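You operate a simulated robot arm through the tools that you are given. There is no shell and no other tool. Be economical: measure what you need, move in short steps, check, and stop when the job is done.

You run a simulated two-armed robot. Do the job below in one go: nothing can be reset, and whatever is moved stays where it is left.

## Task
Take the large green cloth from the top of the green-legged bench and lay it out flat on the plywood board on rack 30.
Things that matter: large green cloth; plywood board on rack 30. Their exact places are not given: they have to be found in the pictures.

Only the result counts: the job must be done as asked and must still hold three seconds after the hand-in. Knocking over, shifting, dropping, spilling or breaking anything else fails it. Flat cloth is picked up by pressing the open fingertips on it (5 to 10 N) and closing them slowly along it; thin cloth reads only 2 to 8 mm in the jaws.

## Robot
Two 7-joint arms with four-finger grippers on one trunk, on a base that drives. Base frame: it is fixed to the floor where the robot stands at the start and does not move with it; the origin is under the middle of the robot, x ahead of it, y to its left, z up. Lengths are in mm, angles in rad, forces in N, time in s.
The left shoulder is at the start at [40, 181, 1130], the right one opposite. With the tool pointing down near the work surface each hand reaches from about 300 to 840 mm from the robot's upright axis, wherever it stands, measured 20 degrees to its own side. Places, roughly: plywood board on rack 30 [700, -1500, 700]. Payload 3.67 kg a hand.
The tool frame of a hand sits at the grasp point between the pads (the TCP): z along the fingers, y along the line on which they close. The tips reach 28 mm beyond it. The gripper opens to 112 mm. The gripper's body begins 73 mm behind the TCP.
Orientation is told as [roll, pitch, yaw] about the base's x, y, z axes, in that order, counted from this pose: with the fingers straight down and closing along the base's y, the tool's x points along the base's -x, its y along +y and its z along -z.

## Interface
- The arms move only by the tool send_rows. It takes "left_rows", "right_rows" or both (then of equal length, played together; a hand with none holds still); each is a list of rows, each a list of 7 numbers: the shift along the base's x, y, z in units of 25 mm (1.0 is 25 mm), then the turn, a rotation vector about the base's x, y, z in units of 4 degrees (1.0 is 4 degrees), then the gripper command, from -1 (fully open) to 1 (shut), values between in proportion. In form: [[x, y, z, rx, ry, rz, gripper], ...]. A call has 1 to 10 rows; each row shifts and turns the commanded pose from where the row before left it. A call with a number of a shift or a turn outside -1 to 1 is refused whole. Each row takes 0.2 s and may step no farther than 50 mm and 0.15 rad from the row before; otherwise, or with a gripper value out of range, the whole call is refused. A pose out of reach is approached as far as the arm can. The call stops where the force on the tool passes 40 N (or 10 N more than at its start, if that is more) or the arm is blocked; 0.2 s more then pass. The fingers move at their own pace and stop on an object; they squeeze with about 28 N. The grip force told is the motor's: it shows also when the fingers shut on nothing. Time passes only in rows, and 0.2 s behind the last, so rows that do not move let the fingers close. The reply holds the time, the measured pose of the TCP, the force on the tool along the base axes, the opening and the grip force, in the units named above and with some noise, with the torque about the TCP (base axes, N m) and any sound that the robot's microphone picked up.
- Cameras (640 x 400 px; columns grow to the right, rows downward): "scene" is now at [89.8, -50.2, 1360.6]; the picture's right is [-0.58, -0.82, 0.00], its down [-0.45, 0.32, -0.83] and it looks along [0.68, -0.48, -0.55] (base axes); focal length 288 px, centre (320, 200). "left" rides on the left gripper at [60, 18, -104] in its tool frame; the picture's right is [-0.29, 0.96, 0.00], its down [-0.80, -0.24, -0.55] and it looks along [-0.53, -0.16, 0.83] (tool axes); focal length 234 px, centre (320, 200). "right" rides on the right gripper at [60, -18, -104] in its tool frame; the picture's right is [0.29, 0.96, 0.00], its down [-0.80, 0.24, -0.55] and it looks along [-0.53, 0.16, 0.83] (tool axes); focal length 234 px, centre (320, 200).
- grab_frame(camera): a new picture of that camera. No time passes.
- raise_lower(by): slides the trunk up (or, below 0, down) by that many mm; the arms and the scene camera ride with it, the base frame stays. It gives what a move gives, with no picture.
- drive_base(legs): drives the robot by 1 to 6 legs, each [ahead, left, turn to the left] in mm, mm and rad, along the robot's own axes; the way and the turn of a leg run together, so that a leg with both is an arc; at most 1500 mm and 3.142 rad a leg. The arms and the cameras ride along, it lands a little off, and it stops where it bumps. It gives what a move gives.
- aim_head(pan, tilt): turns the head with the scene camera to pan (to the left, within 1.501 rad either way) and tilt (down, from -0.506 to 1.204), counted from straight ahead of the robot. It gives what a move gives.
- probe_pixels(camera, pixels): for up to 12 pixels [column, row] of the newest picture of that camera ("zoom" is the newest enlarged one), the place [x, y, z] in the base frame of the surface seen there, good to about 2 mm. No time passes.
- inspect(camera, box): a new picture of the part [left, top, right, bottom] of that camera's present view, enlarged. No time passes.
- hand_in(): hands the job in; it is judged then, once.

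Work in short steps. Measure before you move; look again where a grasp or a placing could have gone wrong, and mend it. You have 80 turns and 62 pictures in all, those below and enlarged ones among them. Open the grippers and draw the arms clear of the work before you hand the job in, unless the task says otherwise; then end with one line.

The tools are called after "Call:" as a command line: name --argument value ..., lists and objects as JSON in quotes. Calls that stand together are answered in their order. send_rows: Moves the arms, as the interface text tells. Its arguments: {"type":"object","properties":{"left_rows":{"type":"array"},"right_rows":{"type":"array"}},"required":[]} The other tools are called the same way: raise_lower (by) slides the trunk up or down; drive_base (legs) drives the base; aim_head (pan, tilt) turns the head that bears the scene camera; grab_frame (camera) takes a picture; probe_pixels (camera, pixels) gives the place of the surface under pixels of a picture; inspect (camera, box) takes an enlarged picture of a part of a camera's view; hand_in () hands the job in.

At the start:

```text
t: 0.0
left_tcp_pos: [506.1, -4.4, 1058.4]
left_ee_rot: [0.0, 0.0, 0.0]
left_wrist_force: [-0.4, -1.0, 0.0]
left_ft_torque: [0.01, -0.03, 0.01]
left_opening: 112.1
left_gripper_force: 0.0
right_tcp_pos: [356.8, -499.0, 1043.9]
right_ee_rot: [-0.001, 0.0, -0.001]
right_wrist_force: [0.0, -0.3, -0.1]
right_ft_torque: [0.05, 0.03, -0.02]
right_opening: 111.9
right_gripper_force: 0.0
trunk travel left (down, up): [-250.0, 264.0]
robot x, y, heading: [-0.2, 0.5, 0.0]
head pan, tilt: [-0.613, 0.586]
```

scene: 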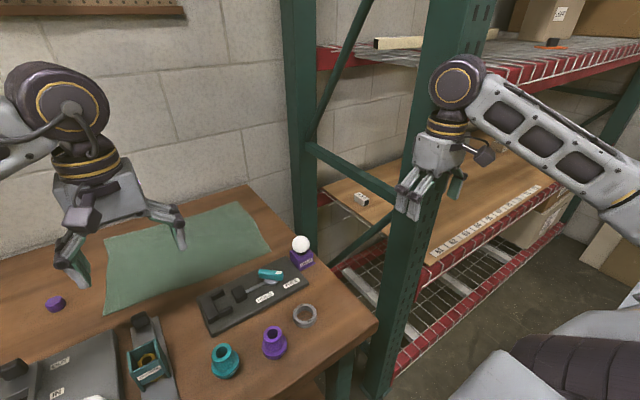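
right: 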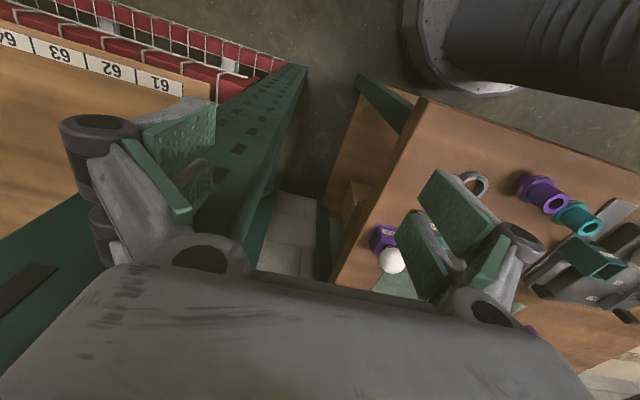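
left: 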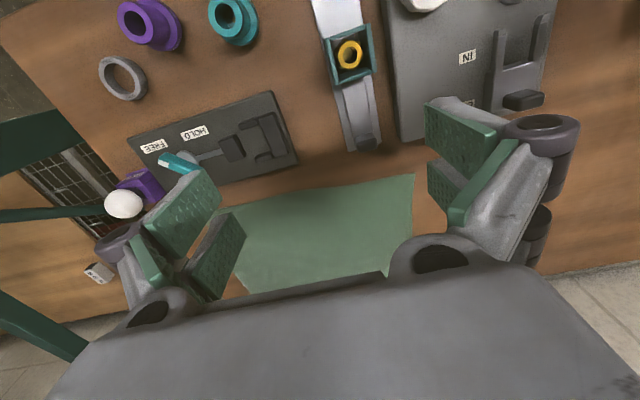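

The scene shows the green cloth on the bench (corners near (106,237), (238,204), (270,250), (105,312)) and the plywood board on the rack (around (440,190)). I measure both.

Call:
probe_pixels --camera "scene" --pixels '[[108, 238], [236, 206], [268, 249], [107, 310], [150, 228], [200, 270], [330, 188], [432, 258], [535, 188], [360, 200], [302, 243], [470, 165]]'

Call:
aim_head --pan -1.2 --tilt 0.5

Call:
grab_frame --camera "scene"

```text
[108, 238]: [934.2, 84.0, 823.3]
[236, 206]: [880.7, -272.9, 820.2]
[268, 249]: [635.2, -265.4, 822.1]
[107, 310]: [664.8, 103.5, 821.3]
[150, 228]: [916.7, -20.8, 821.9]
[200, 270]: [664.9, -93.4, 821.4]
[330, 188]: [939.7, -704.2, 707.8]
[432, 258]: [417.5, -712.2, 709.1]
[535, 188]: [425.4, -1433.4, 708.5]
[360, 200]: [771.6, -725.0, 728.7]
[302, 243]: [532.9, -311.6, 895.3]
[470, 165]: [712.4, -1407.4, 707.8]
```

```text
t: 1.0
left_tcp_pos: [507.0, -4.2, 1057.5]
left_ee_rot: [-0.001, 0.0, 0.0]
left_wrist_force: [0.1, 0.4, -0.4]
left_ft_torque: [-0.01, -0.05, 0.0]
left_opening: 111.9
left_gripper_force: 0.0
right_tcp_pos: [357.7, -499.7, 1044.5]
right_ee_rot: [-0.001, 0.0, -0.001]
right_wrist_force: [-0.2, -0.2, -0.3]
right_ft_torque: [0.01, 0.01, 0.01]
right_opening: 112.0
right_gripper_force: 0.3
trunk travel left (down, up): [-250.0, 264.0]
robot x, y, heading: [0.6, 0.2, -0.006]
head pan, tilt: [-1.201, 0.499]
```

```text
58 pictures are left
```

scene: 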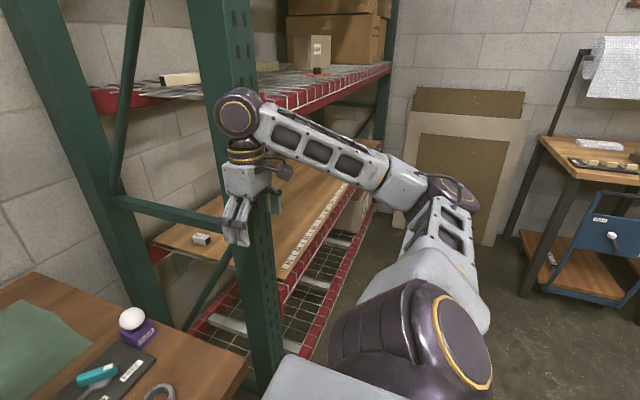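

The board top is at z≈708, x from about 417 to 940. Next I check the upper shelf height and the board's contents, and look at the bench.

Call:
probe_pixels --camera "scene" --pixels '[[300, 92], [388, 70], [240, 150], [275, 340], [357, 140], [200, 239], [288, 275], [340, 190], [300, 190], [230, 240], [370, 212], [305, 180]]'

Call:
aim_head --pan 0.0 --tilt 0.75

Call:
grab_frame --camera "scene"

```text
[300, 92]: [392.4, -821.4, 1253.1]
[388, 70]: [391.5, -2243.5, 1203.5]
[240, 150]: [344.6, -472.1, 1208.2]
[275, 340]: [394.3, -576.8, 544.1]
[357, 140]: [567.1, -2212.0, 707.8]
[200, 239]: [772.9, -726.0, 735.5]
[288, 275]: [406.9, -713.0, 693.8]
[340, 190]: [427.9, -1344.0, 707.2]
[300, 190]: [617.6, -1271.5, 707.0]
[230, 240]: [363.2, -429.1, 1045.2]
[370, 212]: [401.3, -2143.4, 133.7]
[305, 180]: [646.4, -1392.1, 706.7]
```

```text
t: 2.4
left_tcp_pos: [506.2, -4.3, 1057.1]
left_ee_rot: [0.002, 0.0, 0.0]
left_wrist_force: [0.1, -0.3, -0.2]
left_ft_torque: [-0.03, 0.02, -0.01]
left_opening: 112.0
left_gripper_force: 0.1
right_tcp_pos: [358.4, -500.4, 1045.5]
right_ee_rot: [0.0, 0.0, -0.001]
right_wrist_force: [0.4, -0.2, 0.3]
right_ft_torque: [0.02, 0.02, 0.01]
right_opening: 112.1
right_gripper_force: 0.1
trunk travel left (down, up): [-250.0, 264.0]
robot x, y, heading: [-1.7, 2.4, 0.002]
head pan, tilt: [0.0, 0.75]
```

```text
57 pictures are left
```

scene: 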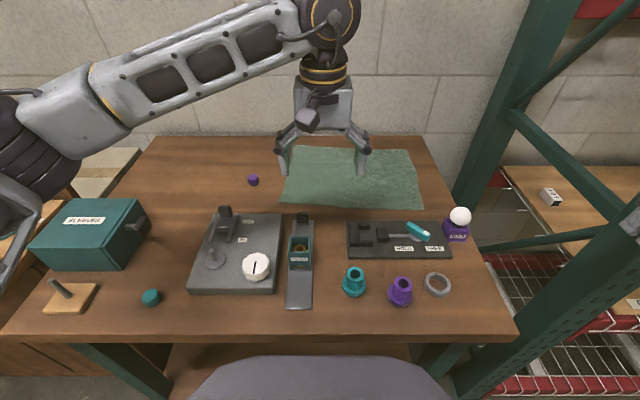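

The bench is clear ahead, with the cloth at its far side and the left gripper hovering in front. I enlarge the cloth to fix its corners.

Call:
inspect --camera "scene" --box '[260, 130, 500, 280]'

Call:
probe_pixels --camera "scene" --pixels '[[283, 203], [350, 207], [416, 206], [405, 153], [294, 151], [460, 216], [462, 235], [407, 222], [375, 225], [300, 220], [320, 334], [253, 180]]'

```text
2.67 times, centred on (380, 205) of scene
```

zoom: 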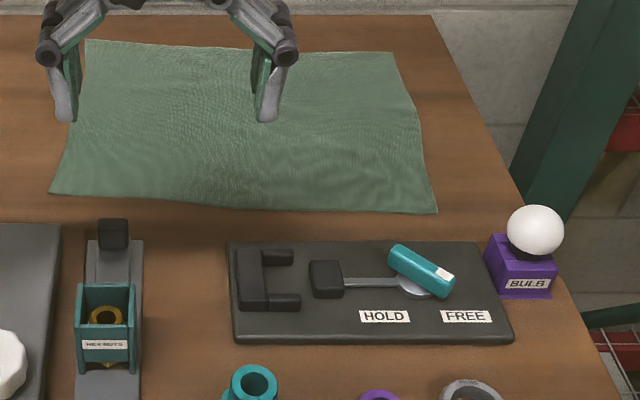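

```text
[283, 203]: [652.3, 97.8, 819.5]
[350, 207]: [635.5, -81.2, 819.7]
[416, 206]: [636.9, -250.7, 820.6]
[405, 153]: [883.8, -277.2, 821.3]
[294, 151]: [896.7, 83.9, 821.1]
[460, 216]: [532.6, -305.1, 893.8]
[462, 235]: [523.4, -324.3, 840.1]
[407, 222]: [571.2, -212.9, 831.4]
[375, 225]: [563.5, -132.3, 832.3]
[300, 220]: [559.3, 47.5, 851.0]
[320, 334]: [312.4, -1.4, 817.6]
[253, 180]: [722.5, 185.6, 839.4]
```

Corners of the cloth: about (652,100), (634,-258), (890,-278), (898,85), on z≈820; the bulb stands at (530,-308) with its top near 895. I bring both hands high over the near corners first.

Call:
send_rows --left_rows '[[0.65, 0.32, 0, 0, 0, 0, -0.2], [0.65, 0.32, 0, 0, 0, 0, -0.2], [0.65, 0.32, 0, 0, 0, 0, 0.2], [0.65, 0.32, 0, 0, 0, 0, 0.2], [0.65, 0.32, 0, 0, 0, 0, 0.2], [0.65, 0.32, 0, 0, 0, 0, 0.2], [0.65, 0.32, 0, 0, 0, 0, 0.2], [0.65, 0.32, 0, 0, 0, 0, 0.2], [0.65, 0.32, 0, 0, 0, 0, 0.2], [0.65, 0.32, 0, 0, 0, 0, 0.2]]' --right_rows '[[0.9, 0.9, 0, 0, 0, 0, 0.2], [0.9, 0.9, 0, 0, 0, 0, 0.2], [0.9, 0.9, 0, 0, 0, 0, 0.2], [0.9, 0.9, 0, 0, 0, 0, 0.2], [1, 0.9, 0, 0, 0, 0, 0.2], [1, 0.9, 0, 0, 0, 0, 0.2], [1, 0.9, 0, 0, 0, 0, 0.2], [1, 0.9, 0, 0, 0, 0, 0.2], [1, 0.9, 0, 0, 0, 0, 0.2], [1, 0.9, 0, 0, 0, 0, 0.2]]'

Call:
send_rows --left_rows '[[0, 0, -1, 0, 0, 0, 0.2], [0, 0, -1, 0, 0, 0, 0.2], [0, 0, -1, 0, 0, 0, 0.2], [0, 0, -1, 0, 0, 0, 0.2]]' --right_rows '[[1, 0.95, 0, 0, 0, 0, 0.2], [1, 0.95, 0, 0, 0, 0, 0.2], [0, 0, -1, 0, 0, 0, 0.2], [0, 0, -1, 0, 0, 0, 0.2]]'

Call:
grab_frame --camera "scene"

```text
t: 2.8
left_tcp_pos: [521.6, 1.9, 1057.4]
left_ee_rot: [0.0, 0.002, 0.001]
left_wrist_force: [-0.6, -0.1, 0.1]
left_ft_torque: [-0.02, 0.02, 0.01]
left_opening: 67.3
left_gripper_force: 0.0
right_tcp_pos: [372.6, -484.8, 1044.1]
right_ee_rot: [-0.006, 0.012, -0.017]
right_wrist_force: [0.2, 0.9, 0.7]
right_ft_torque: [-0.01, 0.01, 0.0]
right_opening: 61.0
right_gripper_force: 4.8
trunk travel left (down, up): [-250.0, 264.0]
robot x, y, heading: [-2.8, -0.3, -0.006]
head pan, tilt: [0.0, 0.75]
stopped in row 2 (right hand): the force on the tool passed its limit at 68 N (the readings are from after the stop); the commanded pose is now the measured one
```

```text
t: 3.8
left_tcp_pos: [522.7, 2.9, 956.4]
left_ee_rot: [-0.001, 0.001, 0.0]
left_wrist_force: [-0.5, -0.3, 1.1]
left_ft_torque: [-0.02, 0.06, 0.02]
left_opening: 45.0
left_gripper_force: 0.0
right_tcp_pos: [425.2, -439.1, 994.6]
right_ee_rot: [-0.006, 0.011, -0.016]
right_wrist_force: [0.3, -0.3, -0.8]
right_ft_torque: [0.02, 0.07, -0.01]
right_opening: 44.7
right_gripper_force: 0.1
trunk travel left (down, up): [-250.0, 264.0]
robot x, y, heading: [3.5, -4.7, -0.003]
head pan, tilt: [0.0, 0.75]
```

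```text
55 pictures are left
```

scene: 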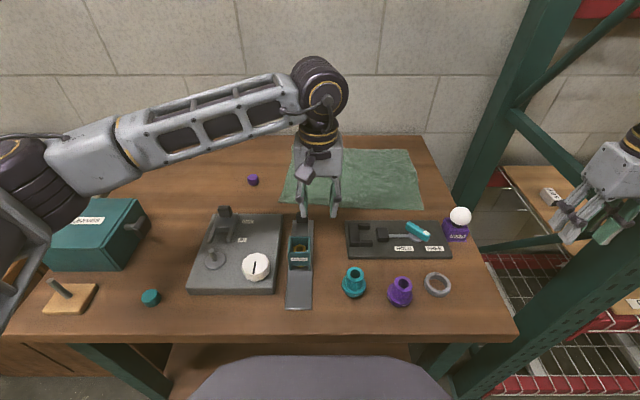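

The right hand bumped something at the start (probably the rack upright), then moved freely to (425,-439,995). I look at the right arm before going on.

Call:
aim_head --pan -0.8 --tilt 0.5

Call:
grab_frame --camera "scene"

```text
t: 4.9
left_tcp_pos: [521.0, 1.2, 958.9]
left_ee_rot: [0.0, 0.001, 0.0]
left_wrist_force: [-1.1, 0.4, -0.7]
left_ft_torque: [0.02, -0.02, -0.04]
left_opening: 44.8
left_gripper_force: 0.1
right_tcp_pos: [423.4, -437.2, 995.6]
right_ee_rot: [-0.004, 0.013, -0.018]
right_wrist_force: [0.2, 0.2, 0.0]
right_ft_torque: [0.02, -0.01, 0.02]
right_opening: 44.8
right_gripper_force: 0.0
trunk travel left (down, up): [-250.0, 264.0]
robot x, y, heading: [0.9, 2.0, -0.007]
head pan, tilt: [-0.799, 0.499]
```

```text
54 pictures are left
```

scene: 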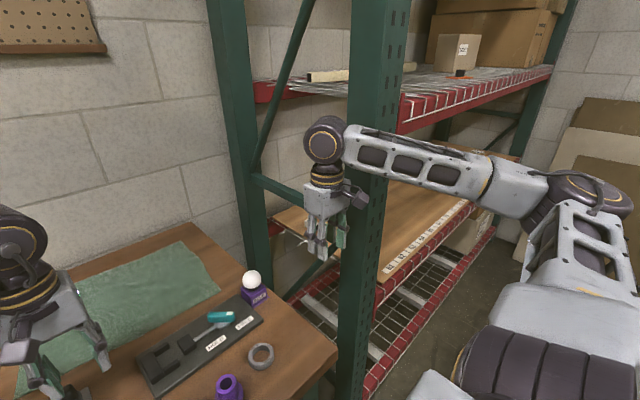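

The right forearm runs close in front of the rack upright. I measure the upright and forearm and plan a sideways base shift to free it.

Call:
probe_pixels --camera "scene" --pixels '[[355, 110], [380, 110], [400, 110], [345, 350], [370, 350], [383, 330], [420, 165], [465, 180], [495, 190], [600, 190], [325, 140], [350, 260]]'

Call:
drive_base --legs '[[0, 130, 0]]'

```text
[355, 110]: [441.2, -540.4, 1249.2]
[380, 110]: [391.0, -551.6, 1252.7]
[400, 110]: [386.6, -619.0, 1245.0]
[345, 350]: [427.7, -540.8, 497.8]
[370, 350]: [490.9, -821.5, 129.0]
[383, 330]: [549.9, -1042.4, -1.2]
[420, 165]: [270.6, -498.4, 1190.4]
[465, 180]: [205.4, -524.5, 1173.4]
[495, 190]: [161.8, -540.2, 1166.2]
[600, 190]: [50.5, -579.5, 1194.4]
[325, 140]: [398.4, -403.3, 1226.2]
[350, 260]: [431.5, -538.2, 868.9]
```

```text
t: 6.2
left_tcp_pos: [521.6, 131.7, 958.2]
left_ee_rot: [0.0, 0.002, -0.001]
left_wrist_force: [-0.8, -0.1, 0.1]
left_ft_torque: [-0.02, -0.02, 0.0]
left_opening: 44.4
left_gripper_force: 0.1
right_tcp_pos: [424.0, -307.1, 996.3]
right_ee_rot: [-0.004, 0.013, -0.017]
right_wrist_force: [-0.7, -0.3, 0.3]
right_ft_torque: [-0.05, -0.01, 0.02]
right_opening: 45.1
right_gripper_force: 0.1
trunk travel left (down, up): [-250.0, 264.0]
robot x, y, heading: [2.1, 130.3, -0.001]
head pan, tilt: [-0.799, 0.499]
```

The upright occupies x 386–441, y −540…−620; the arm is now well clear of it. I move both hands over the near corners, high.

Call:
send_rows --left_rows '[[0.588, -0.228, 0, 0, 0, 0, 0.25], [0.588, -0.228, 0, 0, 0, 0, 0.25], [0.588, -0.228, 0, 0, 0, 0, 0.25], [0.588, -0.228, 0, 0, 0, 0, 0.25], [0.588, -0.228, 0, 0, 0, 0, 0.25], [0.588, -0.228, 0, 0, 0, 0, 0.25], [0.588, -0.228, 0, 0, 0, 0, 0.25], [0.588, -0.228, 0, 0, 0, 0, 0.25], [0.588, -0.228, 0, 0, 0, 0, 0.25], [0.588, -0.228, 0, 0, 0, 0, 0.25]]' --right_rows '[[0.912, 0.316, 0, 0, 0, 0, 0.25], [0.912, 0.316, 0, 0, 0, 0, 0.25], [0.912, 0.316, 0, 0, 0, 0, 0.25], [0.912, 0.316, 0, 0, 0, 0, 0.25], [0.912, 0.316, 0, 0, 0, 0, 0.25], [0.912, 0.316, 0, 0, 0, 0, 0.25], [0.912, 0.316, 0, 0, 0, 0, 0.25], [0.912, 0.316, 0, 0, 0, 0, 0.25], [0.912, 0.316, 0, 0, 0, 0, 0.25], [0.912, 0.316, 0, 0, 0, 0, 0.25]]'

Call:
aim_head --pan -0.25 --tilt 0.6

Call:
grab_frame --camera "scene"

```text
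t: 8.4
left_tcp_pos: [668.4, 74.1, 958.1]
left_ee_rot: [-0.001, 0.003, 0.0]
left_wrist_force: [0.8, 0.0, 1.4]
left_ft_torque: [0.04, 0.01, -0.02]
left_opening: 42.1
left_gripper_force: 0.0
right_tcp_pos: [653.4, -228.7, 993.5]
right_ee_rot: [-0.006, 0.015, -0.017]
right_wrist_force: [0.4, 0.3, -0.9]
right_ft_torque: [-0.01, 0.01, 0.0]
right_opening: 42.0
right_gripper_force: 0.0
trunk travel left (down, up): [-250.0, 264.0]
robot x, y, heading: [3.1, 132.1, -0.0]
head pan, tilt: [-0.799, 0.499]
```

```text
t: 9.4
left_tcp_pos: [668.0, 73.7, 958.7]
left_ee_rot: [-0.001, 0.002, 0.001]
left_wrist_force: [-0.7, -0.1, 0.5]
left_ft_torque: [0.0, 0.01, 0.02]
left_opening: 41.9
left_gripper_force: 0.1
right_tcp_pos: [652.2, -229.1, 994.8]
right_ee_rot: [-0.003, 0.014, -0.018]
right_wrist_force: [0.9, 0.2, -1.5]
right_ft_torque: [-0.01, -0.01, 0.03]
right_opening: 42.0
right_gripper_force: 0.0
trunk travel left (down, up): [-250.0, 264.0]
robot x, y, heading: [-1.5, 131.3, -0.003]
head pan, tilt: [-0.25, 0.6]
```

```text
53 pictures are left
```

scene: 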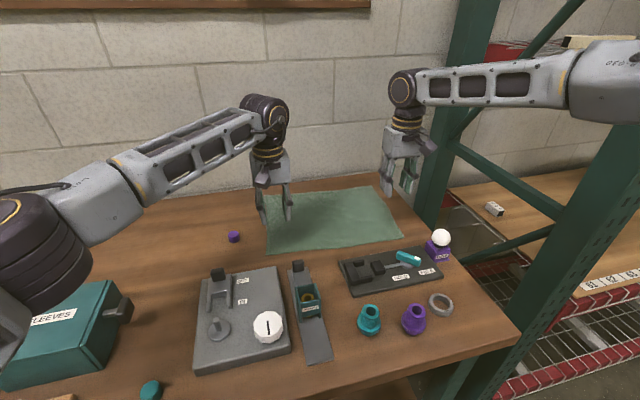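

Both hands stand over the near corners. I lower them to just above the cloth (TCP ≈ 858).

Call:
send_rows --left_rows '[[0, 0, -0.7, 0, 0, 0, 0.25], [0, 0, -0.7, 0, 0, 0, 0.25], [0, 0, -0.7, 0, 0, 0, 0.25], [0, 0, -0.7, 0, 0, 0, 0.25], [0, 0, -0.7, 0, 0, 0, 0.25], [0, 0, -0.5, 0, 0, 0, 0.25]]' --right_rows '[[0, 0, -0.95, 0, 0, 0, 0.25], [0, 0, -0.95, 0, 0, 0, 0.25], [0, 0, -0.95, 0, 0, 0, 0.25], [0, 0, -0.95, 0, 0, 0, 0.25], [0, 0, -0.95, 0, 0, 0, 0.25], [0, 0, -0.7, 0, 0, 0, 0.25]]'

Call:
inspect --camera "scene" --box '[230, 160, 470, 310]'

Call:
grab_frame --camera "left"

Call:
grab_frame --camera "right"

```text
t: 10.8
left_tcp_pos: [668.1, 74.3, 856.1]
left_ee_rot: [0.001, 0.002, 0.0]
left_wrist_force: [0.4, -0.1, -0.2]
left_ft_torque: [0.0, 0.01, -0.01]
left_opening: 42.2
left_gripper_force: 0.1
right_tcp_pos: [651.9, -228.2, 858.3]
right_ee_rot: [-0.003, 0.012, -0.017]
right_wrist_force: [0.1, -0.3, -0.8]
right_ft_torque: [-0.01, 0.02, 0.0]
right_opening: 42.0
right_gripper_force: 0.1
trunk travel left (down, up): [-250.0, 264.0]
robot x, y, heading: [-0.8, 129.3, -0.005]
head pan, tilt: [-0.25, 0.6]
```

```text
2.67 times, centred on (350, 235) of scene
```

zoom: 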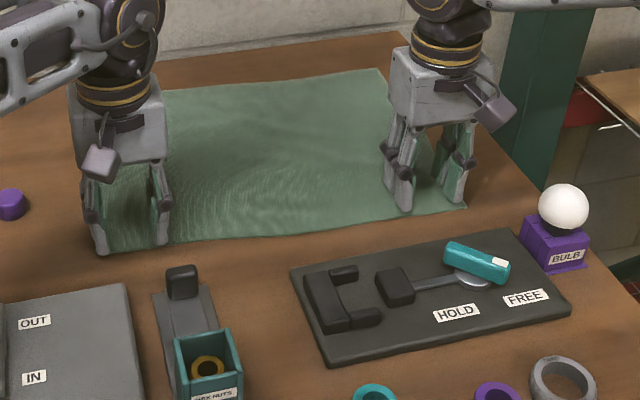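

```text
51 pictures are left
```

left: 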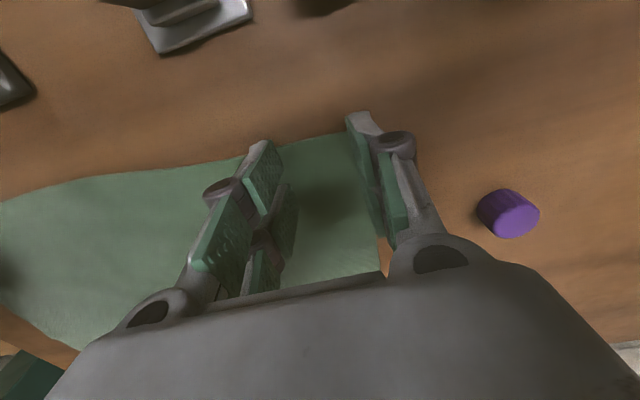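

```text
50 pictures are left
```

right: 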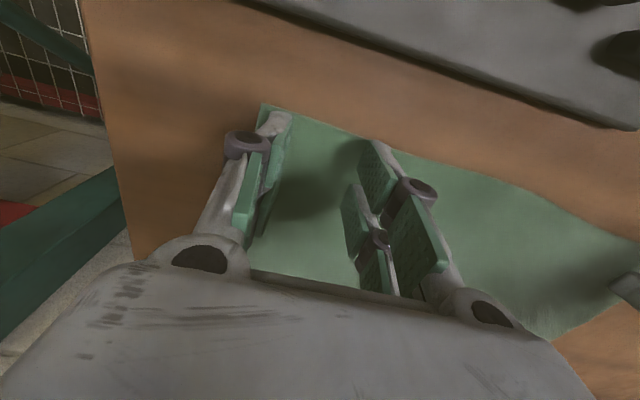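

The fingertips hover right at the near edge, and the outer left one right at the side edge. I shift both hands 12 mm farther in and inwards in y, then press lightly.

Call:
send_rows --left_rows '[[0.5, -0.65, 0, 0, 0, 0, 0.25], [0, 0, -0.2, 0, 0, 0, 0.25], [0, 0, -0.15, 0, 0, 0, 0.25], [0, 0, 0, 0, 0, 0, 0.25]]' --right_rows '[[0.5, 0.4, 0, 0, 0, 0, 0.25], [0, 0, -0.25, 0, 0, 0, 0.25], [0, 0, -0.15, 0, 0, 0, 0.25], [0, 0, 0, 0, 0, 0, 0.25]]'

```text
t: 11.8
left_tcp_pos: [680.9, 57.7, 847.4]
left_ee_rot: [-0.001, 0.001, -0.001]
left_wrist_force: [1.2, 0.6, 0.6]
left_ft_torque: [-0.01, 0.03, 0.0]
left_opening: 42.2
left_gripper_force: 0.0
right_tcp_pos: [664.5, -218.1, 848.4]
right_ee_rot: [-0.005, 0.011, -0.017]
right_wrist_force: [-0.3, -0.5, -0.1]
right_ft_torque: [0.01, 0.04, -0.01]
right_opening: 41.9
right_gripper_force: 0.1
trunk travel left (down, up): [-250.0, 264.0]
robot x, y, heading: [-2.3, 130.1, 0.003]
head pan, tilt: [-0.25, 0.6]
```

No contact yet; I go down in 1.5 mm steps.

Call:
send_rows --left_rows '[[0, 0, -0.06, 0, 0, 0, 0.25], [0, 0, 0, 0, 0, 0, 0.25]]' --right_rows '[[0, 0, -0.06, 0, 0, 0, 0.25], [0, 0, 0, 0, 0, 0, 0.25]]'

Call:
send_rows --left_rows '[[0, 0, -0.06, 0, 0, 0, 0.25], [0, 0, 0, 0, 0, 0, 0.25]]' --right_rows '[[0, 0, -0.06, 0, 0, 0, 0.25], [0, 0, 0, 0, 0, 0, 0.25]]'

```text
t: 12.4
left_tcp_pos: [681.0, 58.6, 848.5]
left_ee_rot: [0.0, 0.0, -0.002]
left_wrist_force: [3.8, -0.6, 10.8]
left_ft_torque: [0.06, 0.07, -0.03]
left_opening: 42.3
left_gripper_force: 0.1
right_tcp_pos: [664.3, -218.6, 849.2]
right_ee_rot: [-0.003, 0.011, -0.017]
right_wrist_force: [1.0, 0.0, 3.0]
right_ft_torque: [0.06, -0.07, -0.03]
right_opening: 42.0
right_gripper_force: 0.0
trunk travel left (down, up): [-250.0, 264.0]
robot x, y, heading: [-0.6, 132.7, -0.002]
head pan, tilt: [-0.25, 0.6]
```

```text
t: 13.0
left_tcp_pos: [679.7, 59.4, 848.4]
left_ee_rot: [-0.001, -0.002, -0.001]
left_wrist_force: [4.5, -0.4, 21.9]
left_ft_torque: [0.0, 0.25, 0.03]
left_opening: 42.2
left_gripper_force: 5.5
right_tcp_pos: [663.4, -218.6, 847.7]
right_ee_rot: [-0.004, 0.009, -0.019]
right_wrist_force: [2.4, -0.6, 6.8]
right_ft_torque: [0.13, -0.12, -0.05]
right_opening: 42.2
right_gripper_force: 0.0
trunk travel left (down, up): [-250.0, 264.0]
robot x, y, heading: [0.2, 134.2, 0.001]
head pan, tilt: [-0.25, 0.6]
```

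Left presses 22 N, right 7 N. I lift the left by 1.9 mm and close both slowly.

Call:
send_rows --left_rows '[[0, 0, -0.0, 0, 0, 0, 0.25], [0, 0, 0.075, 0, 0, 0, 0.25], [0, 0, 0, 0, 0, 0, 0.3], [0, 0, 0, 0, 0, 0, 0.4], [0, 0, 0, 0, 0, 0, 0.5], [0, 0, 0, 0, 0, 0, 0.6]]' --right_rows '[[0, 0, 0, 0, 0, 0, 0.25], [0, 0, 0, 0, 0, 0, 0.25], [0, 0, 0, 0, 0, 0, 0.3], [0, 0, 0, 0, 0, 0, 0.4], [0, 0, 0, 0, 0, 0, 0.5], [0, 0, 0, 0, 0, 0, 0.6]]'

Call:
send_rows --left_rows '[[0, 0, 0, 0, 0, 0, 0.7], [0, 0, 0, 0, 0, 0, 0.8], [0, 0, 0, 0, 0, 0, 0.9], [0, 0, 0, 0, 0, 0, 1], [0, 0, 0, 0, 0, 0, 1], [0, 0, 0, 0, 0, 0, 1]]' --right_rows '[[0, 0, 0, 0, 0, 0, 0.7], [0, 0, 0, 0, 0, 0, 0.8], [0, 0, 0, 0, 0, 0, 0.9], [0, 0, 0, 0, 0, 0, 1], [0, 0, 0, 0, 0, 0, 1], [0, 0, 0, 0, 0, 0, 1]]'

Call:
inspect --camera "scene" --box '[230, 160, 470, 310]'

```text
t: 14.4
left_tcp_pos: [679.2, 60.6, 848.0]
left_ee_rot: [-0.001, 0.0, 0.0]
left_wrist_force: [-0.5, -0.2, 2.6]
left_ft_torque: [-0.01, 0.05, 0.02]
left_opening: 22.0
left_gripper_force: 0.1
right_tcp_pos: [663.4, -217.5, 848.8]
right_ee_rot: [-0.005, 0.009, -0.017]
right_wrist_force: [-1.2, 2.6, 17.4]
right_ft_torque: [0.32, -0.16, 0.05]
right_opening: 22.6
right_gripper_force: 0.1
trunk travel left (down, up): [-250.0, 264.0]
robot x, y, heading: [2.2, 132.6, -0.002]
head pan, tilt: [-0.25, 0.6]
```

```text
t: 15.8
left_tcp_pos: [680.9, 58.6, 848.4]
left_ee_rot: [0.0, 0.0, -0.001]
left_wrist_force: [-0.4, 0.4, 0.1]
left_ft_torque: [0.0, 0.02, -0.01]
left_opening: 0.3
left_gripper_force: 28.0
right_tcp_pos: [663.2, -217.9, 846.2]
right_ee_rot: [-0.006, 0.011, -0.016]
right_wrist_force: [-1.2, -0.4, 12.8]
right_ft_torque: [0.01, -0.14, -0.01]
right_opening: 2.8
right_gripper_force: 29.9
trunk travel left (down, up): [-250.0, 264.0]
robot x, y, heading: [1.8, 131.7, -0.002]
head pan, tilt: [-0.25, 0.6]
```

```text
2.67 times, centred on (350, 235) of scene
```

zoom: 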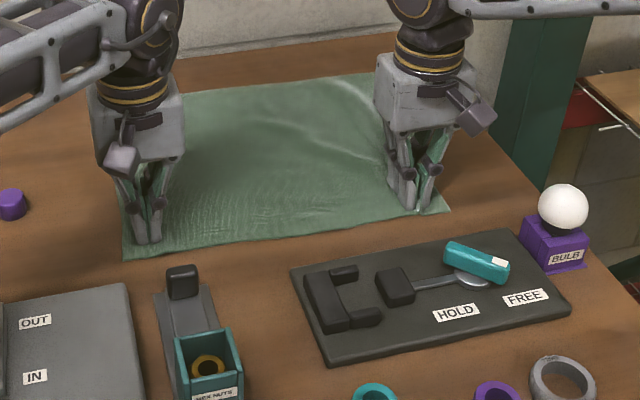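

Right holds cloth (2.8 mm); left closed empty (0.3 mm). I reopen the left in place and press again a little harder, the right holding still.

Call:
send_rows --left_rows '[[0, 0, 0.1, 0, 0, 0, 0.25], [0, 0, 0, 0, 0, 0, 0.25], [0, 0, -0.1, 0, 0, 0, 0.25], [0, 0, -0.04, 0, 0, 0, 0.25], [0, 0, 0, 0, 0, 0, 0.25]]'

```text
t: 17.0
left_tcp_pos: [680.4, 57.9, 849.2]
left_ee_rot: [-0.002, -0.001, -0.001]
left_wrist_force: [0.6, -1.3, 8.7]
left_ft_torque: [0.07, -0.01, 0.01]
left_opening: 41.9
left_gripper_force: 0.2
right_tcp_pos: [663.6, -219.3, 848.2]
right_ee_rot: [-0.005, 0.01, -0.018]
right_wrist_force: [-0.3, 1.0, 5.3]
right_ft_torque: [0.01, -0.09, 0.0]
right_opening: 3.0
right_gripper_force: 28.2
trunk travel left (down, up): [-250.0, 264.0]
robot x, y, heading: [-2.7, 129.8, -0.002]
head pan, tilt: [-0.25, 0.6]
```

Left presses 8.7 N; I close it slowly while pressing a touch further to keep the force.

Call:
send_rows --left_rows '[[0, 0, -0.02, 0, 0, 0, 0.33], [0, 0, -0.01, 0, 0, 0, 0.41], [0, 0, -0.01, 0, 0, 0, 0.49], [0, 0, -0.01, 0, 0, 0, 0.57], [0, 0, -0.01, 0, 0, 0, 0.65], [0, 0, -0.01, 0, 0, 0, 0.75], [0, 0, 0, 0, 0, 0, 0.85], [0, 0, 0, 0, 0, 0, 1], [0, 0, 0, 0, 0, 0, 1], [0, 0, 0, 0, 0, 0, 1]]'

Call:
inspect --camera "scene" --box '[230, 160, 470, 310]'

```text
t: 19.2
left_tcp_pos: [679.7, 57.7, 846.1]
left_ee_rot: [-0.003, 0.0, -0.001]
left_wrist_force: [0.5, -13.2, 23.7]
left_ft_torque: [-0.39, -0.14, -0.03]
left_opening: 4.1
left_gripper_force: 27.7
right_tcp_pos: [662.6, -219.6, 848.4]
right_ee_rot: [-0.004, 0.009, -0.016]
right_wrist_force: [-0.4, 9.7, 1.0]
right_ft_torque: [0.27, -0.02, 0.11]
right_opening: 2.6
right_gripper_force: 28.7
trunk travel left (down, up): [-250.0, 264.0]
robot x, y, heading: [-0.8, 127.8, -0.002]
head pan, tilt: [-0.25, 0.6]
```

```text
2.67 times, centred on (350, 235) of scene
```

zoom: 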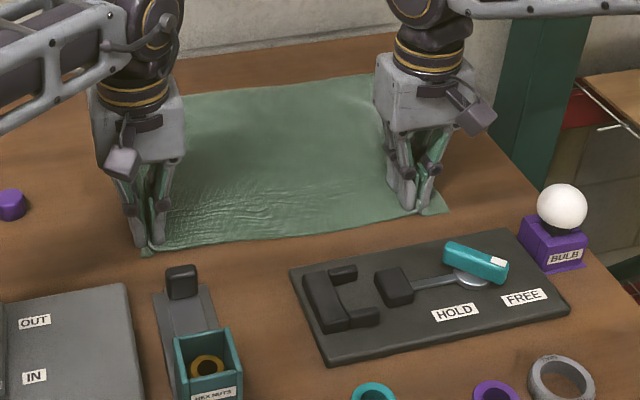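

Both hands hold (4.1 and 2.6 mm), with about 10 N of tension between them. I ease them 8 mm together and lift a little to check the hold.

Call:
send_rows --left_rows '[[0, -0.16, 0.15, 0, 0, 0, 1], [0, -0.16, 0.3, 0, 0, 0, 1], [0, 0, 0.6, 0, 0, 0, 1], [0, 0, 0.8, 0, 0, 0, 1], [0, 0, 0.8, 0, 0, 0, 1]]' --right_rows '[[0, 0.16, 0.15, 0, 0, 0, 1], [0, 0.16, 0.3, 0, 0, 0, 1], [0, 0, 0.6, 0, 0, 0, 1], [0, 0, 0.8, 0, 0, 0, 1], [0, 0, 0.8, 0, 0, 0, 1]]'

Call:
inspect --camera "scene" --box '[230, 130, 470, 280]'

```text
t: 20.4
left_tcp_pos: [680.6, 49.0, 913.0]
left_ee_rot: [-0.001, -0.001, -0.001]
left_wrist_force: [-0.2, -0.7, 0.0]
left_ft_torque: [0.01, 0.01, 0.01]
left_opening: 2.7
left_gripper_force: 28.4
right_tcp_pos: [663.4, -209.2, 912.4]
right_ee_rot: [-0.005, 0.01, -0.017]
right_wrist_force: [0.2, 0.7, -0.1]
right_ft_torque: [-0.01, 0.01, 0.03]
right_opening: 2.7
right_gripper_force: 26.7
trunk travel left (down, up): [-250.0, 264.0]
robot x, y, heading: [0.5, 127.4, -0.004]
head pan, tilt: [-0.25, 0.6]
```

```text
2.67 times, centred on (350, 205) of scene
```

zoom: 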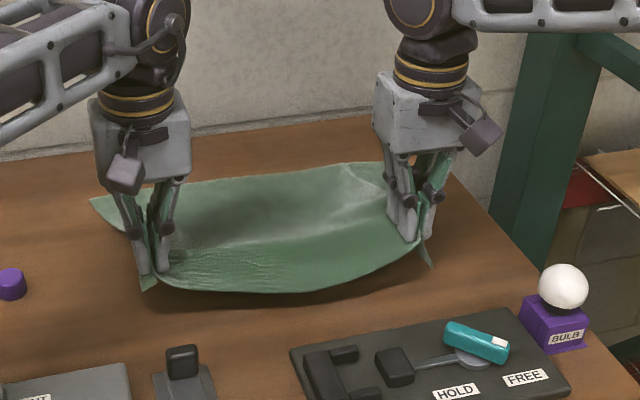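

Both corners come up with the hands. I raise the trunk fully to lift the cloth off the bench.

Call:
raise_lower --by 260

Call:
send_rows --left_rows '[[-0.5, 0, 0.4, 0, 0, 0, 1], [-0.5, 0, 0.4, 0, 0, 0, 1], [-0.5, 0, 0.4, 0, 0, 0, 1], [-0.5, 0, 0.4, 0, 0, 0, 1], [-0.5, 0, 0.4, 0, 0, 0, 1]]' --right_rows '[[-0.5, 0, 0.4, 0, 0, 0, 1], [-0.5, 0, 0.4, 0, 0, 0, 1], [-0.5, 0, 0.4, 0, 0, 0, 1], [-0.5, 0, 0.4, 0, 0, 0, 1], [-0.5, 0, 0.4, 0, 0, 0, 1]]'

Call:
grab_frame --camera "scene"

```text
t: 23.1
left_tcp_pos: [681.8, 48.5, 1170.9]
left_ee_rot: [0.001, 0.002, -0.002]
left_wrist_force: [0.0, -0.1, 0.5]
left_ft_torque: [0.03, 0.0, 0.01]
left_opening: 2.6
left_gripper_force: 27.9
right_tcp_pos: [663.6, -210.7, 1170.8]
right_ee_rot: [-0.003, 0.013, -0.018]
right_wrist_force: [1.5, 0.6, -0.7]
right_ft_torque: [0.06, 0.01, 0.0]
right_opening: 2.5
right_gripper_force: 26.4
trunk travel left (down, up): [-510.0, 4.0]
robot x, y, heading: [-2.8, 127.5, 0.002]
head pan, tilt: [-0.25, 0.6]
```

```text
t: 24.3
left_tcp_pos: [618.3, 49.6, 1221.9]
left_ee_rot: [0.0, 0.0, -0.001]
left_wrist_force: [-1.0, -0.2, 0.2]
left_ft_torque: [0.03, 0.01, 0.03]
left_opening: 2.7
left_gripper_force: 27.7
right_tcp_pos: [600.5, -210.2, 1222.6]
right_ee_rot: [-0.005, 0.011, -0.017]
right_wrist_force: [-0.1, -0.5, -0.2]
right_ft_torque: [0.01, -0.02, 0.0]
right_opening: 2.3
right_gripper_force: 26.1
trunk travel left (down, up): [-510.0, 4.0]
robot x, y, heading: [0.7, 128.4, 0.001]
head pan, tilt: [-0.25, 0.6]
```

```text
46 pictures are left
```

scene: 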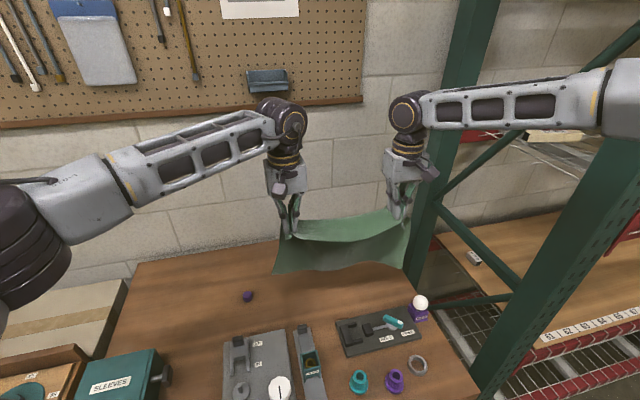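

The cloth hangs free from both hands. I measure its lowest edge and look to the right side before driving.

Call:
probe_pixels --camera "scene" --pixels '[[278, 272], [340, 271], [400, 264], [288, 237], [400, 225], [345, 240], [420, 297]]'

Call:
aim_head --pan -1.45 --tilt 0.6

Call:
grab_frame --camera "scene"

```text
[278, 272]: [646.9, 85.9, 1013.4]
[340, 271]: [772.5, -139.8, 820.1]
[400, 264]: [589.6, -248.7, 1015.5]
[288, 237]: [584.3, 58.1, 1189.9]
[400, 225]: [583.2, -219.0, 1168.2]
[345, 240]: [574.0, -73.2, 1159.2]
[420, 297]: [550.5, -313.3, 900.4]
```

```text
t: 25.7
left_tcp_pos: [619.2, 49.5, 1220.6]
left_ee_rot: [-0.001, 0.001, 0.0]
left_wrist_force: [-0.7, -0.4, -0.2]
left_ft_torque: [0.02, 0.0, 0.01]
left_opening: 3.0
left_gripper_force: 28.2
right_tcp_pos: [602.4, -208.9, 1220.6]
right_ee_rot: [-0.003, 0.011, -0.015]
right_wrist_force: [0.7, 0.5, -0.5]
right_ft_torque: [0.03, 0.03, -0.02]
right_opening: 3.1
right_gripper_force: 30.5
trunk travel left (down, up): [-510.0, 4.0]
robot x, y, heading: [3.8, 128.0, -0.005]
head pan, tilt: [-1.45, 0.6]
```

```text
45 pictures are left
```

scene: 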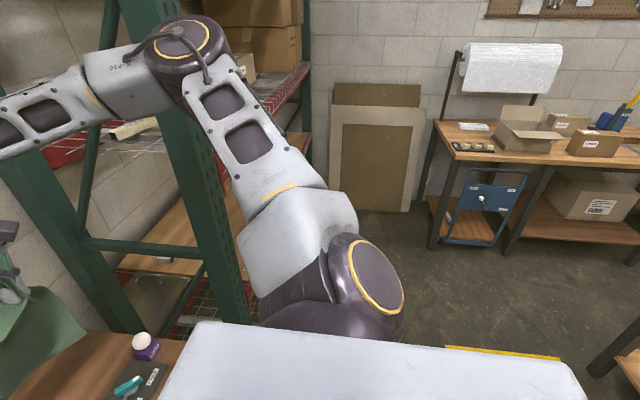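

The cloth's lowest edge is near z≈1000, well clear of the bulb (900). I measure the obstacles on the floor on the right.

Call:
probe_pixels --camera "scene" --pixels '[[635, 330], [625, 372], [555, 357], [450, 348], [470, 235], [430, 240], [380, 205], [605, 375]]'

Call:
drive_base --legs '[[-200, 0, 0]]'

```text
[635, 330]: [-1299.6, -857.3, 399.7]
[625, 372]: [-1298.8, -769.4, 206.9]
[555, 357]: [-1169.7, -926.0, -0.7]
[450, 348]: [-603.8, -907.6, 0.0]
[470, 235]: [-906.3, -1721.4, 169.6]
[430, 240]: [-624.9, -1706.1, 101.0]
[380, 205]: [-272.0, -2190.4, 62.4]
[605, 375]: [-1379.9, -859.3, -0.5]
```

```text
t: 27.3
left_tcp_pos: [424.8, 49.9, 1219.1]
left_ee_rot: [0.001, 0.006, 0.002]
left_wrist_force: [0.3, 0.1, -0.1]
left_ft_torque: [0.02, 0.04, -0.01]
left_opening: 2.6
left_gripper_force: 28.2
right_tcp_pos: [408.1, -208.7, 1220.3]
right_ee_rot: [-0.005, 0.015, -0.015]
right_wrist_force: [0.0, -0.1, -1.0]
right_ft_torque: [-0.01, 0.04, -0.01]
right_opening: 2.9
right_gripper_force: 30.3
trunk travel left (down, up): [-510.0, 4.0]
robot x, y, heading: [-196.2, 128.4, -0.001]
head pan, tilt: [-1.45, 0.6]
```

The robot's path is free (other bench at x ≈ −1300, cart beyond y −1700). I back another 210 mm, then go 1220 mm right, staying in front of the rack.

Call:
drive_base --legs '[[-210, 0, 0]]'

Call:
drive_base --legs '[[0, -1220, 0]]'

Call:
aim_head --pan -0.2 --tilt 0.6

Call:
grab_frame --camera "scene"

```text
t: 29.0
left_tcp_pos: [214.6, 51.3, 1218.8]
left_ee_rot: [0.0, 0.004, 0.001]
left_wrist_force: [0.8, -0.4, -0.4]
left_ft_torque: [0.0, 0.06, -0.02]
left_opening: 2.7
left_gripper_force: 27.9
right_tcp_pos: [198.1, -209.2, 1219.9]
right_ee_rot: [-0.003, 0.014, -0.017]
right_wrist_force: [1.0, -0.2, -1.7]
right_ft_torque: [0.0, 0.04, -0.02]
right_opening: 3.1
right_gripper_force: 30.1
trunk travel left (down, up): [-510.0, 4.0]
robot x, y, heading: [-411.1, 132.5, 0.003]
head pan, tilt: [-1.45, 0.6]
```

```text
t: 35.3
left_tcp_pos: [224.6, -1150.8, 1219.6]
left_ee_rot: [0.0, 0.002, 0.023]
left_wrist_force: [0.3, -1.3, -0.3]
left_ft_torque: [0.0, -0.03, -0.02]
left_opening: 2.5
left_gripper_force: 28.0
right_tcp_pos: [213.7, -1410.9, 1222.1]
right_ee_rot: [-0.005, 0.011, 0.005]
right_wrist_force: [0.6, 0.7, -0.4]
right_ft_torque: [0.04, 0.0, 0.01]
right_opening: 2.6
right_gripper_force: 26.6
trunk travel left (down, up): [-510.0, 4.0]
robot x, y, heading: [-395.0, -1083.0, 0.021]
head pan, tilt: [-1.45, 0.6]
```

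```text
t: 36.8
left_tcp_pos: [225.8, -1151.6, 1220.2]
left_ee_rot: [0.001, 0.003, 0.024]
left_wrist_force: [-0.5, 0.4, -0.7]
left_ft_torque: [0.04, 0.0, 0.0]
left_opening: 2.8
left_gripper_force: 28.0
right_tcp_pos: [214.3, -1411.8, 1220.9]
right_ee_rot: [-0.004, 0.012, 0.002]
right_wrist_force: [0.7, 0.6, -0.3]
right_ft_torque: [0.01, 0.0, 0.0]
right_opening: 2.9
right_gripper_force: 30.7
trunk travel left (down, up): [-510.0, 4.0]
robot x, y, heading: [-393.7, -1081.4, 0.024]
head pan, tilt: [-0.201, 0.6]
```

```text
44 pictures are left
```

scene: 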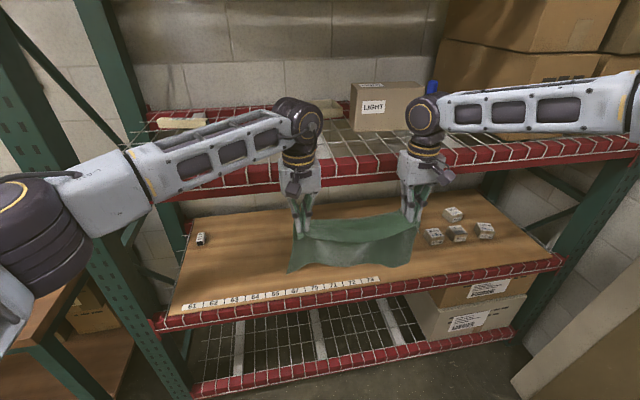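

There are small boxes on the board to the right. I measure them, the labels strip, the upper beam and the board's edges.

Call:
probe_pixels --camera "scene" --pixels '[[432, 242], [452, 218], [458, 238], [486, 236], [203, 242], [185, 306], [375, 280], [520, 262], [300, 170], [320, 162], [545, 150], [425, 238]]'

Call:
raise_lower --by -350

Call:
grab_frame --camera "scene"

```text
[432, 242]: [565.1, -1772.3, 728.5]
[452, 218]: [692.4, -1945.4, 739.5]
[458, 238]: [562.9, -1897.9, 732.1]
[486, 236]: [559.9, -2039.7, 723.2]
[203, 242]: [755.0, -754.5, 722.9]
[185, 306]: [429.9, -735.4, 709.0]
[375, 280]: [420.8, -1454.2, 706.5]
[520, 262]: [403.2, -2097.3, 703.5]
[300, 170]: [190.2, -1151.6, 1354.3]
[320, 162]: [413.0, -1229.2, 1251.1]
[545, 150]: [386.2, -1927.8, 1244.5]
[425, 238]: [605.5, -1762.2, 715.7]
```

```text
t: 40.2
left_tcp_pos: [223.9, -1150.8, 870.8]
left_ee_rot: [0.001, 0.001, 0.022]
left_wrist_force: [0.7, 0.8, -0.5]
left_ft_torque: [0.02, 0.04, 0.02]
left_opening: 2.6
left_gripper_force: 27.6
right_tcp_pos: [213.4, -1410.6, 872.9]
right_ee_rot: [-0.004, 0.012, 0.003]
right_wrist_force: [-0.2, -0.5, -1.4]
right_ft_torque: [0.0, -0.02, 0.04]
right_opening: 2.9
right_gripper_force: 29.8
trunk travel left (down, up): [-160.0, 354.0]
robot x, y, heading: [-395.0, -1086.3, 0.028]
head pan, tilt: [-0.201, 0.6]
```

```text
43 pictures are left
```

scene: 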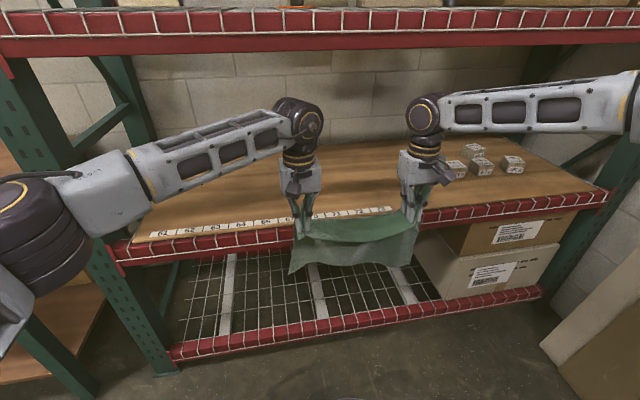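

I check the clearance under the upper beam and the wrist tops before entering the bay.

Call:
probe_pixels --camera "scene" --pixels '[[300, 48], [300, 43], [500, 46], [295, 102], [425, 98], [300, 120], [295, 270], [350, 265], [410, 262], [500, 34], [160, 165], [70, 150]]'

```text
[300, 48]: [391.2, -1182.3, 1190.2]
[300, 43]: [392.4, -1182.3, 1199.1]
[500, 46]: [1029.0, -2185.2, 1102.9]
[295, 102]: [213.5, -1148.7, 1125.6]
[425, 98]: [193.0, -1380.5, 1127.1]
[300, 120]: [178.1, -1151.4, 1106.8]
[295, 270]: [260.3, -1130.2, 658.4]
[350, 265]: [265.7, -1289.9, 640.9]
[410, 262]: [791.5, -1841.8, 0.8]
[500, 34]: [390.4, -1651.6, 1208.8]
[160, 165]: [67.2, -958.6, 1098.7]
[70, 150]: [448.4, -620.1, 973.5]
```

Beam underside is z≈1187, wrist tops ≈1130 with TCP at 871; the cloth hangs to ≈641. I raise 22 mm and drive in, so the cloth trails over the board's front lip.

Call:
raise_lower --by 20

Call:
drive_base --legs '[[150, 0, -0.026]]'

Call:
grab_frame --camera "scene"

```text
t: 40.8
left_tcp_pos: [224.7, -1152.8, 891.1]
left_ee_rot: [0.0, 0.001, 0.023]
left_wrist_force: [-0.9, -0.9, -0.3]
left_ft_torque: [-0.03, 0.01, -0.01]
left_opening: 2.8
left_gripper_force: 27.6
right_tcp_pos: [214.1, -1412.2, 891.8]
right_ee_rot: [-0.005, 0.012, 0.004]
right_wrist_force: [-0.2, 1.1, -0.1]
right_ft_torque: [0.04, 0.0, -0.02]
right_opening: 2.5
right_gripper_force: 26.5
trunk travel left (down, up): [-180.0, 334.0]
robot x, y, heading: [-393.9, -1085.7, 0.025]
head pan, tilt: [-0.201, 0.6]
```

```text
t: 42.2
left_tcp_pos: [374.1, -1166.7, 891.6]
left_ee_rot: [0.001, 0.005, -0.003]
left_wrist_force: [0.5, -0.4, -0.6]
left_ft_torque: [0.0, -0.01, -0.01]
left_opening: 2.6
left_gripper_force: 27.4
right_tcp_pos: [356.2, -1426.5, 892.6]
right_ee_rot: [-0.003, 0.014, -0.023]
right_wrist_force: [0.6, 1.9, -0.2]
right_ft_torque: [0.0, 0.05, 0.04]
right_opening: 3.3
right_gripper_force: 30.9
trunk travel left (down, up): [-180.0, 334.0]
robot x, y, heading: [-245.5, -1081.1, -0.005]
head pan, tilt: [-0.201, 0.6]
```

```text
42 pictures are left
```

scene: 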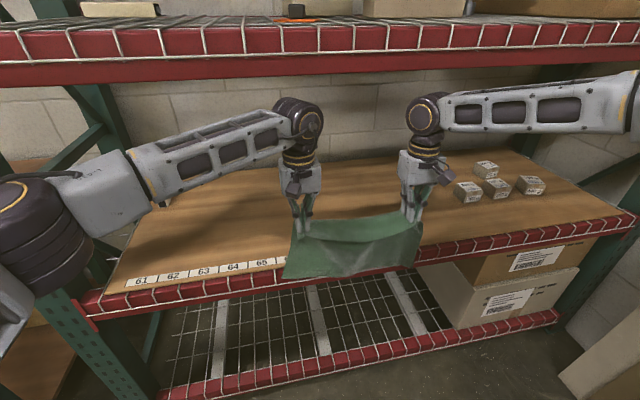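

The cloth's lower part is at the front lip. I drive on 150 mm and look.

Call:
drive_base --legs '[[150, 0, 0]]'

Call:
grab_frame --camera "scene"

```text
t: 43.6
left_tcp_pos: [520.6, -1172.3, 892.4]
left_ee_rot: [0.003, -0.001, -0.006]
left_wrist_force: [0.4, 0.3, -0.2]
left_ft_torque: [0.03, -0.02, -0.03]
left_opening: 2.6
left_gripper_force: 28.5
right_tcp_pos: [495.6, -1431.2, 883.9]
right_ee_rot: [-0.003, 0.025, -0.022]
right_wrist_force: [-0.5, 0.1, 0.8]
right_ft_torque: [0.04, 0.01, 0.0]
right_opening: 2.1
right_gripper_force: 27.0
trunk travel left (down, up): [-180.0, 334.0]
robot x, y, heading: [-94.7, -1083.9, -0.008]
head pan, tilt: [-0.201, 0.6]
```

```text
41 pictures are left
```

scene: 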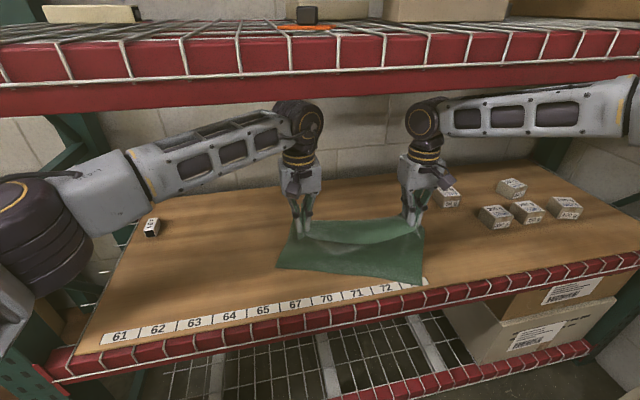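

The cloth's trailing edge now lies on the board. The right hand reads 8 mm low and 10 mm back, so its forearm may be rubbing the upper beam; I lower the trunk 80 mm to free it.

Call:
raise_lower --by -80

Call:
grab_frame --camera "scene"

```text
t: 44.8
left_tcp_pos: [522.5, -1169.3, 811.2]
left_ee_rot: [0.001, 0.001, -0.005]
left_wrist_force: [0.4, 1.2, -0.1]
left_ft_torque: [0.01, -0.01, 0.0]
left_opening: 2.8
left_gripper_force: 28.2
right_tcp_pos: [499.9, -1427.8, 803.2]
right_ee_rot: [-0.006, 0.029, -0.022]
right_wrist_force: [-0.3, 0.4, 0.2]
right_ft_torque: [0.04, 0.0, 0.02]
right_opening: 2.0
right_gripper_force: 26.3
trunk travel left (down, up): [-100.0, 414.0]
robot x, y, heading: [-93.8, -1082.8, -0.006]
head pan, tilt: [-0.201, 0.6]
```

```text
40 pictures are left
```

scene: 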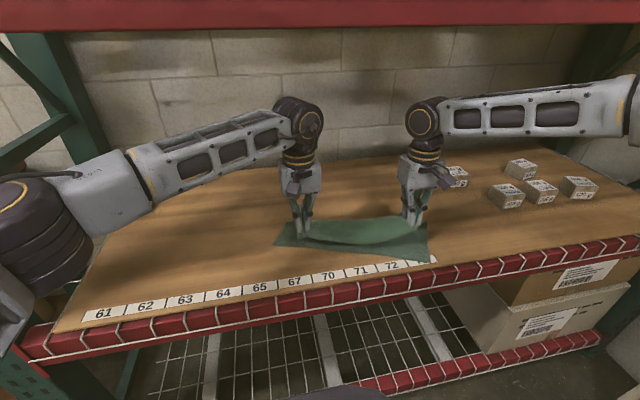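

Clear of the beam now. I level the right hand with the left (+20 mm x, +7 mm z) and drive forward 150 mm so the cloth is drawn out.

Call:
send_rows --left_rows '[[0, 0, 0, 0, 0, 0, 1], [0, 0, 0, 0, 0, 0, 1]]' --right_rows '[[0.4, 0, 0.15, 0, 0, 0, 1], [0.4, 0, 0.15, 0, 0, 0, 1]]'

Call:
drive_base --legs '[[140, 0, 0]]'

Call:
grab_frame --camera "scene"

```text
t: 45.4
left_tcp_pos: [523.2, -1167.6, 810.6]
left_ee_rot: [0.0, 0.001, -0.007]
left_wrist_force: [0.1, -0.5, -0.2]
left_ft_torque: [0.01, 0.01, 0.01]
left_opening: 2.8
left_gripper_force: 27.6
right_tcp_pos: [518.5, -1428.4, 809.5]
right_ee_rot: [-0.009, 0.03, -0.02]
right_wrist_force: [-0.6, -0.3, -0.6]
right_ft_torque: [0.07, 0.01, 0.01]
right_opening: 2.0
right_gripper_force: 26.7
trunk travel left (down, up): [-100.0, 414.0]
robot x, y, heading: [-95.8, -1087.9, -0.011]
head pan, tilt: [-0.201, 0.6]
```

```text
t: 46.8
left_tcp_pos: [666.1, -1170.1, 809.6]
left_ee_rot: [0.001, 0.002, -0.005]
left_wrist_force: [-1.0, -0.4, -0.9]
left_ft_torque: [0.0, 0.03, 0.03]
left_opening: 2.6
left_gripper_force: 27.2
right_tcp_pos: [661.4, -1429.5, 809.2]
right_ee_rot: [-0.006, 0.031, -0.023]
right_wrist_force: [0.7, 2.3, -0.7]
right_ft_torque: [0.02, 0.07, 0.01]
right_opening: 3.0
right_gripper_force: 30.4
trunk travel left (down, up): [-100.0, 414.0]
robot x, y, heading: [45.6, -1084.2, -0.005]
head pan, tilt: [-0.201, 0.6]
```

```text
39 pictures are left
```

scene: 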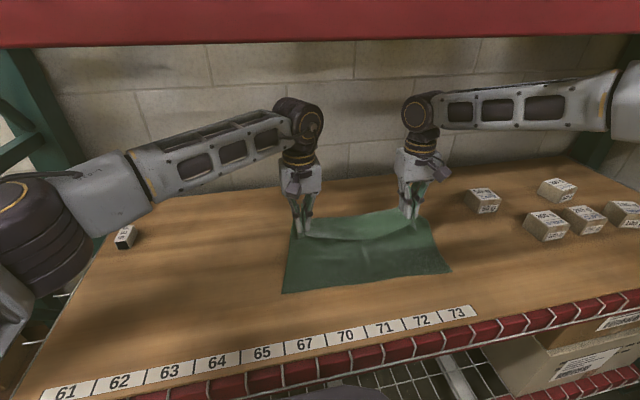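

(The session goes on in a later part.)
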